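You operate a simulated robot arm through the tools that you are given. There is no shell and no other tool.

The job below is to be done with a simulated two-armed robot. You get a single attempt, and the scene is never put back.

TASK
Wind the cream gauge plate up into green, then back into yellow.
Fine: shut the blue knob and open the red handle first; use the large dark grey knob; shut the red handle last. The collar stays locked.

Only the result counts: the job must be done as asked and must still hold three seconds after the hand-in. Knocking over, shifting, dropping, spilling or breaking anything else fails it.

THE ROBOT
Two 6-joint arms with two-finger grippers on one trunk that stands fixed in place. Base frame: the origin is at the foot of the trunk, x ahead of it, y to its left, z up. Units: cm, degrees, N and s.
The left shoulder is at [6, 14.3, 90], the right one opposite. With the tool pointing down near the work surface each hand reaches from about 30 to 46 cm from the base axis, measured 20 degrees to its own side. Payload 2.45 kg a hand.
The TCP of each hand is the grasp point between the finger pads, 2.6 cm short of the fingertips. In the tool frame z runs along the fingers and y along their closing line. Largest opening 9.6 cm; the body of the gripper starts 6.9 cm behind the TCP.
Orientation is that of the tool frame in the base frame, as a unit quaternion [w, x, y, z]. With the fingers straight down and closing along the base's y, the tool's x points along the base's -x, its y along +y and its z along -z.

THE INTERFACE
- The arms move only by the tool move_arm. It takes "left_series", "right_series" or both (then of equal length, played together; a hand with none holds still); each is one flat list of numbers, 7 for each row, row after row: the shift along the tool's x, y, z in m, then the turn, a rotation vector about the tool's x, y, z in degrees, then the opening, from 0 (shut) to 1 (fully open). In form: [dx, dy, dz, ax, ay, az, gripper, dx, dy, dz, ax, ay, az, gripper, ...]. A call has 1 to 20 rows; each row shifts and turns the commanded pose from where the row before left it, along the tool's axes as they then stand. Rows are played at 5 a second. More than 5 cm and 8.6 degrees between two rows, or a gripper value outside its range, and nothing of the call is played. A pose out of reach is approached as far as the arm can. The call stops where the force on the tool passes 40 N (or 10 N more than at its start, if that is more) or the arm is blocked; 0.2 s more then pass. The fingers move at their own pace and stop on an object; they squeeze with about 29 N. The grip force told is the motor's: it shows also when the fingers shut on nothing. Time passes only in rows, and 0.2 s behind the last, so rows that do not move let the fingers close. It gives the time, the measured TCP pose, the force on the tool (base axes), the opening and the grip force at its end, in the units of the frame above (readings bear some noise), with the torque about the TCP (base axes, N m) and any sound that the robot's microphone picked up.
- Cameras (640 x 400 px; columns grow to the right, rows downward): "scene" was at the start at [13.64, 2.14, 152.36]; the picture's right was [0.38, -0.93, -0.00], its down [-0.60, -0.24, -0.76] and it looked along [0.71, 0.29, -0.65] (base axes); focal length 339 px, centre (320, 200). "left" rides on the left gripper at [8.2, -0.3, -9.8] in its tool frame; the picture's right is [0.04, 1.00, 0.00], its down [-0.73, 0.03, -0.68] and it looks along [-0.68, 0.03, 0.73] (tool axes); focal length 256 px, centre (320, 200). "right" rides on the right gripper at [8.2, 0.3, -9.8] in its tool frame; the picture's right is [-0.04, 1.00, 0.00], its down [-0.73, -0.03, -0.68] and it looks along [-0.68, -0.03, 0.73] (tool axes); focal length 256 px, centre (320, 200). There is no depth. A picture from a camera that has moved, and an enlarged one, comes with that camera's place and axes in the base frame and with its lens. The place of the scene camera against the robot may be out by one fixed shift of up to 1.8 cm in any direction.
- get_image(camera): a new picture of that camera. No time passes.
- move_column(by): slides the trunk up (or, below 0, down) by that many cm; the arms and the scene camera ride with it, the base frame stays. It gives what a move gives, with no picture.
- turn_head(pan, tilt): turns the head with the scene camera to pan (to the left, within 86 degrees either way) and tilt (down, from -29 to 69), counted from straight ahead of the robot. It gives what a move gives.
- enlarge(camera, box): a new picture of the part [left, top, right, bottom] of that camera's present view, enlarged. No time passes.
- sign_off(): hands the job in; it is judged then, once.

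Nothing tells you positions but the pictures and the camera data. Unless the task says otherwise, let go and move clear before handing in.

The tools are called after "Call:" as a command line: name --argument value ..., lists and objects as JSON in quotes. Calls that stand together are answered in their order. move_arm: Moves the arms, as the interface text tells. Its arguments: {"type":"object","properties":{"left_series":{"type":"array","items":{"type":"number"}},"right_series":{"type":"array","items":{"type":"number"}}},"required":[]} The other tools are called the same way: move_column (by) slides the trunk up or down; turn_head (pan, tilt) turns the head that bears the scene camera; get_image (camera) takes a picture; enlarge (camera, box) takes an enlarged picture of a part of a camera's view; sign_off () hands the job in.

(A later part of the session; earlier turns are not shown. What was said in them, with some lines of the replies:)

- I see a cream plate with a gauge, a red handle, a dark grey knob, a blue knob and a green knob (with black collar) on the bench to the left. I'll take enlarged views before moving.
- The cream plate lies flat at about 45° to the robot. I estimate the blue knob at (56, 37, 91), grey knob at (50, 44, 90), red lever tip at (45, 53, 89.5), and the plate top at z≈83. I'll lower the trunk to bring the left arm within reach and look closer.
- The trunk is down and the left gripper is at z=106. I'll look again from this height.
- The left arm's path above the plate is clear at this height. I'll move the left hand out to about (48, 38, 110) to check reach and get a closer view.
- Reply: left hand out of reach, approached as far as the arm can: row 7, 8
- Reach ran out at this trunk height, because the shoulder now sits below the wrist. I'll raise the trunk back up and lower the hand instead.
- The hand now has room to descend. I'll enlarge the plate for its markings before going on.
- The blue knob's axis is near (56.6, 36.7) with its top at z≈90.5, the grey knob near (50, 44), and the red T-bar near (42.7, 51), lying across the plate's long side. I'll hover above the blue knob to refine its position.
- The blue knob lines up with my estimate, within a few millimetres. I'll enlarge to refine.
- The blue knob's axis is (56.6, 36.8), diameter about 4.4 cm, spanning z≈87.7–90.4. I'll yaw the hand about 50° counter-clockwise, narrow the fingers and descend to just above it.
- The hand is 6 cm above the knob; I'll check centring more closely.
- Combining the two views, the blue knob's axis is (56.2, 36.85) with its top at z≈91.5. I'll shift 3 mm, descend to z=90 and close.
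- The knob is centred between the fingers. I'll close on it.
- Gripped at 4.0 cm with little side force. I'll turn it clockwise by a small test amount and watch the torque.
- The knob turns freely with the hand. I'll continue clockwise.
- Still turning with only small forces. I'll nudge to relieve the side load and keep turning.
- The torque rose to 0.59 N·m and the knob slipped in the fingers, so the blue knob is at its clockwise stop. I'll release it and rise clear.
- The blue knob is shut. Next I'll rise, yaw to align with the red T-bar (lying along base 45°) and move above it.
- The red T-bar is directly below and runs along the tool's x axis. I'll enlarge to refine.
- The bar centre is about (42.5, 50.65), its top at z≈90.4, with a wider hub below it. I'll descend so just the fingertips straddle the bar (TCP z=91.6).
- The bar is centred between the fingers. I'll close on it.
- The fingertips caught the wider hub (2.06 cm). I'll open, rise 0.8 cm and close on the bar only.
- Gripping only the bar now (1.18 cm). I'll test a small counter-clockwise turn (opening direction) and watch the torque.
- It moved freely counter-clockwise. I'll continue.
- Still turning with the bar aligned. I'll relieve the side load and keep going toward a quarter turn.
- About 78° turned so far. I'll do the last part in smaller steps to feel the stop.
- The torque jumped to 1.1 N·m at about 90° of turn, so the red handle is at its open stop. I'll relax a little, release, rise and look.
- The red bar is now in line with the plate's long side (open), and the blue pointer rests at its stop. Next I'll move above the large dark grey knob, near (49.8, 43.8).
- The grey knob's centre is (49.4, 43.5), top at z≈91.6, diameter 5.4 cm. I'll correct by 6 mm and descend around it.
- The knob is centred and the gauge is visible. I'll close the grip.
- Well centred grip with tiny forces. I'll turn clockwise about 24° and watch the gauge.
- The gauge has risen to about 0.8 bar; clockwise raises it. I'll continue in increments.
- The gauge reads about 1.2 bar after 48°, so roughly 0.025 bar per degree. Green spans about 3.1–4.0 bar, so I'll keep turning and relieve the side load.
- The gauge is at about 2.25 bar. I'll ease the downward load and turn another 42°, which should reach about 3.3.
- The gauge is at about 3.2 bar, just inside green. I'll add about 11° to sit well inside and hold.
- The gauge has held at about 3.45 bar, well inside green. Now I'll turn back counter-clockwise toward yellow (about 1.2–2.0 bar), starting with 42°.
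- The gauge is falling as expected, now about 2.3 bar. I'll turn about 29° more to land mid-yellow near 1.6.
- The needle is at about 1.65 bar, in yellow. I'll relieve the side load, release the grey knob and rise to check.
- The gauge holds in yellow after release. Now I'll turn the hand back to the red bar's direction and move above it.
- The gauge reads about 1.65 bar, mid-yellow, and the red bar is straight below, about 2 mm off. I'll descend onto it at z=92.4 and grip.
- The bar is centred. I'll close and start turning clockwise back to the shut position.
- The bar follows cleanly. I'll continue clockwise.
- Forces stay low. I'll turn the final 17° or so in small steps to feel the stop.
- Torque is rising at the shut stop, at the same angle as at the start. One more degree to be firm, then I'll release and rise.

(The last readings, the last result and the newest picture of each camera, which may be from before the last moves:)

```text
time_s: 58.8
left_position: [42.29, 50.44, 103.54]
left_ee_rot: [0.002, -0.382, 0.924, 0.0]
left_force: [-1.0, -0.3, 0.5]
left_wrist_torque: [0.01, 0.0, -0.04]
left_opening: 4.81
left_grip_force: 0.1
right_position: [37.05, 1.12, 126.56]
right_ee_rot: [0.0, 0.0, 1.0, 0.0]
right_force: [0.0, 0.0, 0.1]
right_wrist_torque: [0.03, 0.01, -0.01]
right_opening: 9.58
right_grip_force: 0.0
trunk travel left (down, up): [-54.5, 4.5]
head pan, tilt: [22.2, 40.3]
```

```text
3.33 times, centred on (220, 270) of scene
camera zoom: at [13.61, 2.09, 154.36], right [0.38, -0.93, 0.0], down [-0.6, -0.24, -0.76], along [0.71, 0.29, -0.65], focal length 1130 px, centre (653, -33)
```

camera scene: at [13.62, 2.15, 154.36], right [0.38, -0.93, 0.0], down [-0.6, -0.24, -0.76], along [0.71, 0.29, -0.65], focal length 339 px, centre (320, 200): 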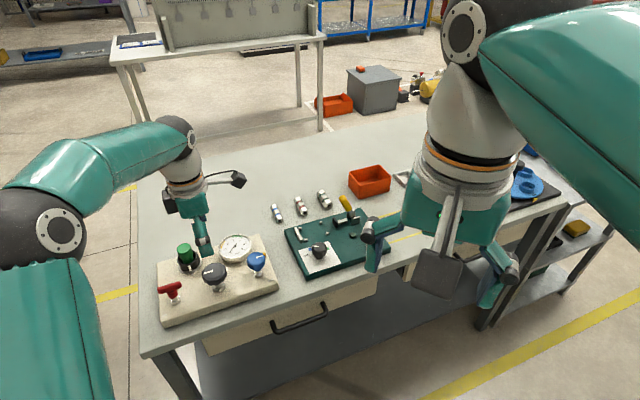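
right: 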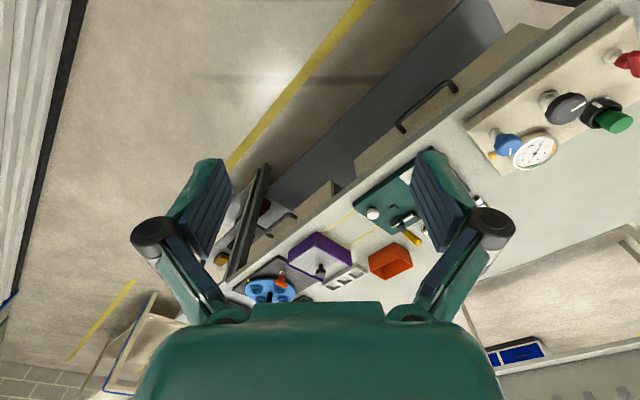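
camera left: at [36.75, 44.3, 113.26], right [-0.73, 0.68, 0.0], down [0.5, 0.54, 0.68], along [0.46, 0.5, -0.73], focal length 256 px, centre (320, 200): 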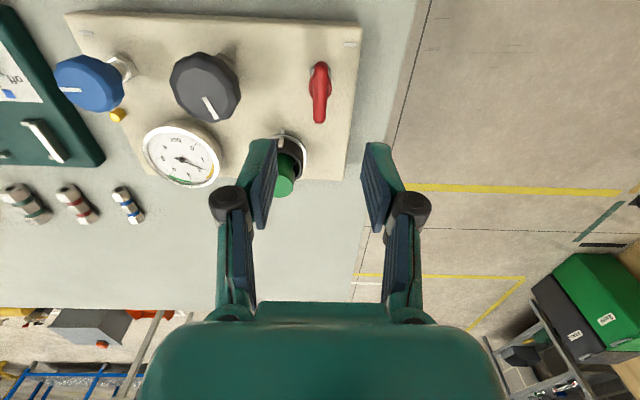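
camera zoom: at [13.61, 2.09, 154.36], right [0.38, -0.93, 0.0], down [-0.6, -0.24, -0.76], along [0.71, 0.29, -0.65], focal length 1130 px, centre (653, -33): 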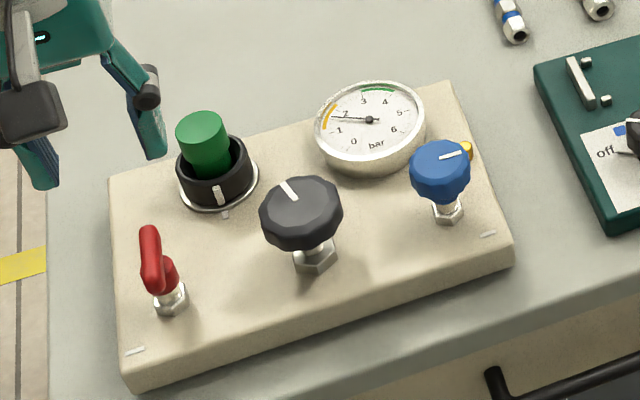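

The red handle is shut and the gauge sits in yellow. I'll raise the arm clear and wait a few seconds to see whether the pressure holds.

Call:
move_arm --left_series '[0, 0, -0.03, 0, 0, 0, 0.5, 0, 0, -0.04, 0, 0, 0, 0.5, 0, 0, -0.03, 0, 0, 0, 0.5, 0.03, 0, 0, 0, 0, 0, 0.5, 0.03, 0, 0, 0, 0, 0, 0.5, 0, 0, 0, 0, 0, 0, 0.5, 0, 0, 0, 0, 0, 0, 0.5, 0, 0, 0, 0, 0, 0, 0.5, 0, 0, 0, 0, 0, 0, 0.5, 0, 0, 0, 0, 0, 0, 0.5, 0, 0, 0, 0, 0, 0, 0.5, 0, 0, 0, 0, 0, 0, 0.5, 0, 0, 0, 0, 0, 0, 0.5, 0, 0, 0, 0, 0, 0, 0.5, 0, 0, 0, 0, 0, 0, 0.5, 0, 0, 0, 0, 0, 0, 0.5, 0, 0, 0, 0, 0, 0, 0.5, 0, 0, 0, 0, 0, 0, 0.5]'

Call:
enlarge --camera "scene" --box '[200, 220, 280, 280]'

Call:
get_image --camera "scene"

```text
time_s: 62.6
left_position: [38.13, 46.16, 113.52]
left_ee_rot: [0.001, -0.381, 0.924, 0.001]
left_force: [0.3, -0.3, -0.5]
left_wrist_torque: [-0.04, 0.0, -0.03]
left_opening: 4.79
left_grip_force: 0.1
right_position: [37.08, 1.23, 126.55]
right_ee_rot: [0.0, 0.001, 1.0, 0.0]
right_force: [-0.2, 0.3, -0.1]
right_wrist_torque: [-0.03, -0.01, 0.04]
right_opening: 9.59
right_grip_force: 0.0
trunk travel left (down, up): [-54.5, 4.5]
head pan, tilt: [22.2, 40.3]
```

```text
6.67 times, centred on (240, 250) of scene
camera zoom: at [13.66, 2.14, 154.36], right [0.38, -0.93, 0.0], down [-0.6, -0.24, -0.76], along [0.71, 0.29, -0.65], focal length 2261 px, centre (853, -133)
```

zoom: 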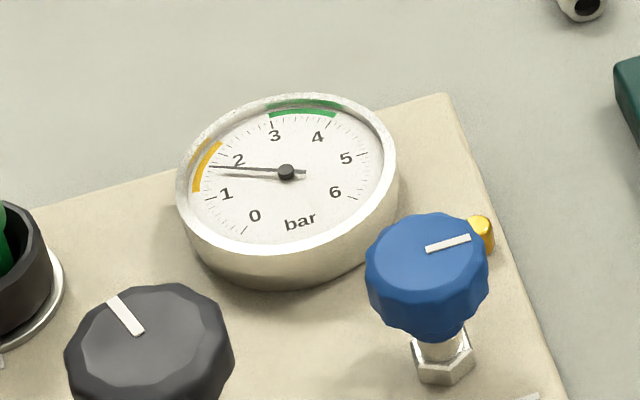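

```text
taken
camera scene: at [13.66, 2.14, 154.36], right [0.38, -0.93, 0.0], down [-0.6, -0.24, -0.76], along [0.71, 0.29, -0.65], focal length 339 px, centre (320, 200)
```

scene: 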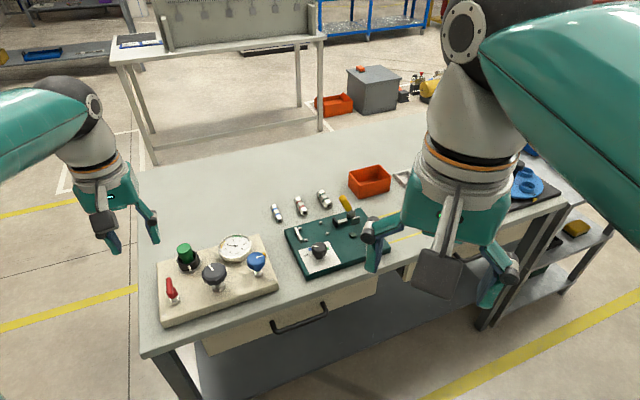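

The gauge is steady at about 1.65 bar in yellow. The red handle is shut, the blue knob is shut, the collar mark is still aligned with the plate mark, and both arms are clear. I'll hand the job in.

Call:
sign_off

```text
The job is handed in.
```

The job is handed in with the gauge steady at about 1.65 bar, in the middle of the yellow band. It held there for several seconds after the red handle was shut.

- **Before winding:** I turned the blue knob clockwise to its stop, then turned the red handle a quarter turn counter-clockwise to its open stop.
- **Up into green:** I turned the large dark grey knob clockwise until the gauge read about 3.45 bar. It stayed in green for more than a second.
- **Back into yellow:** I turned the same knob counter-clockwise until the gauge read about 1.65 bar, then let go. The reading did not change.
- **Last step:** I turned the red handle back to its starting angle, against its shut stop, and raised the arm clear.

I didn't touch the collar, and its mark still lines up with the mark on the plate. Nothing else looked moved in the last picture.

The blue knob has no open or shut label. I took clockwise to its stop as shut; the gauge rising and then holding steady fits that.
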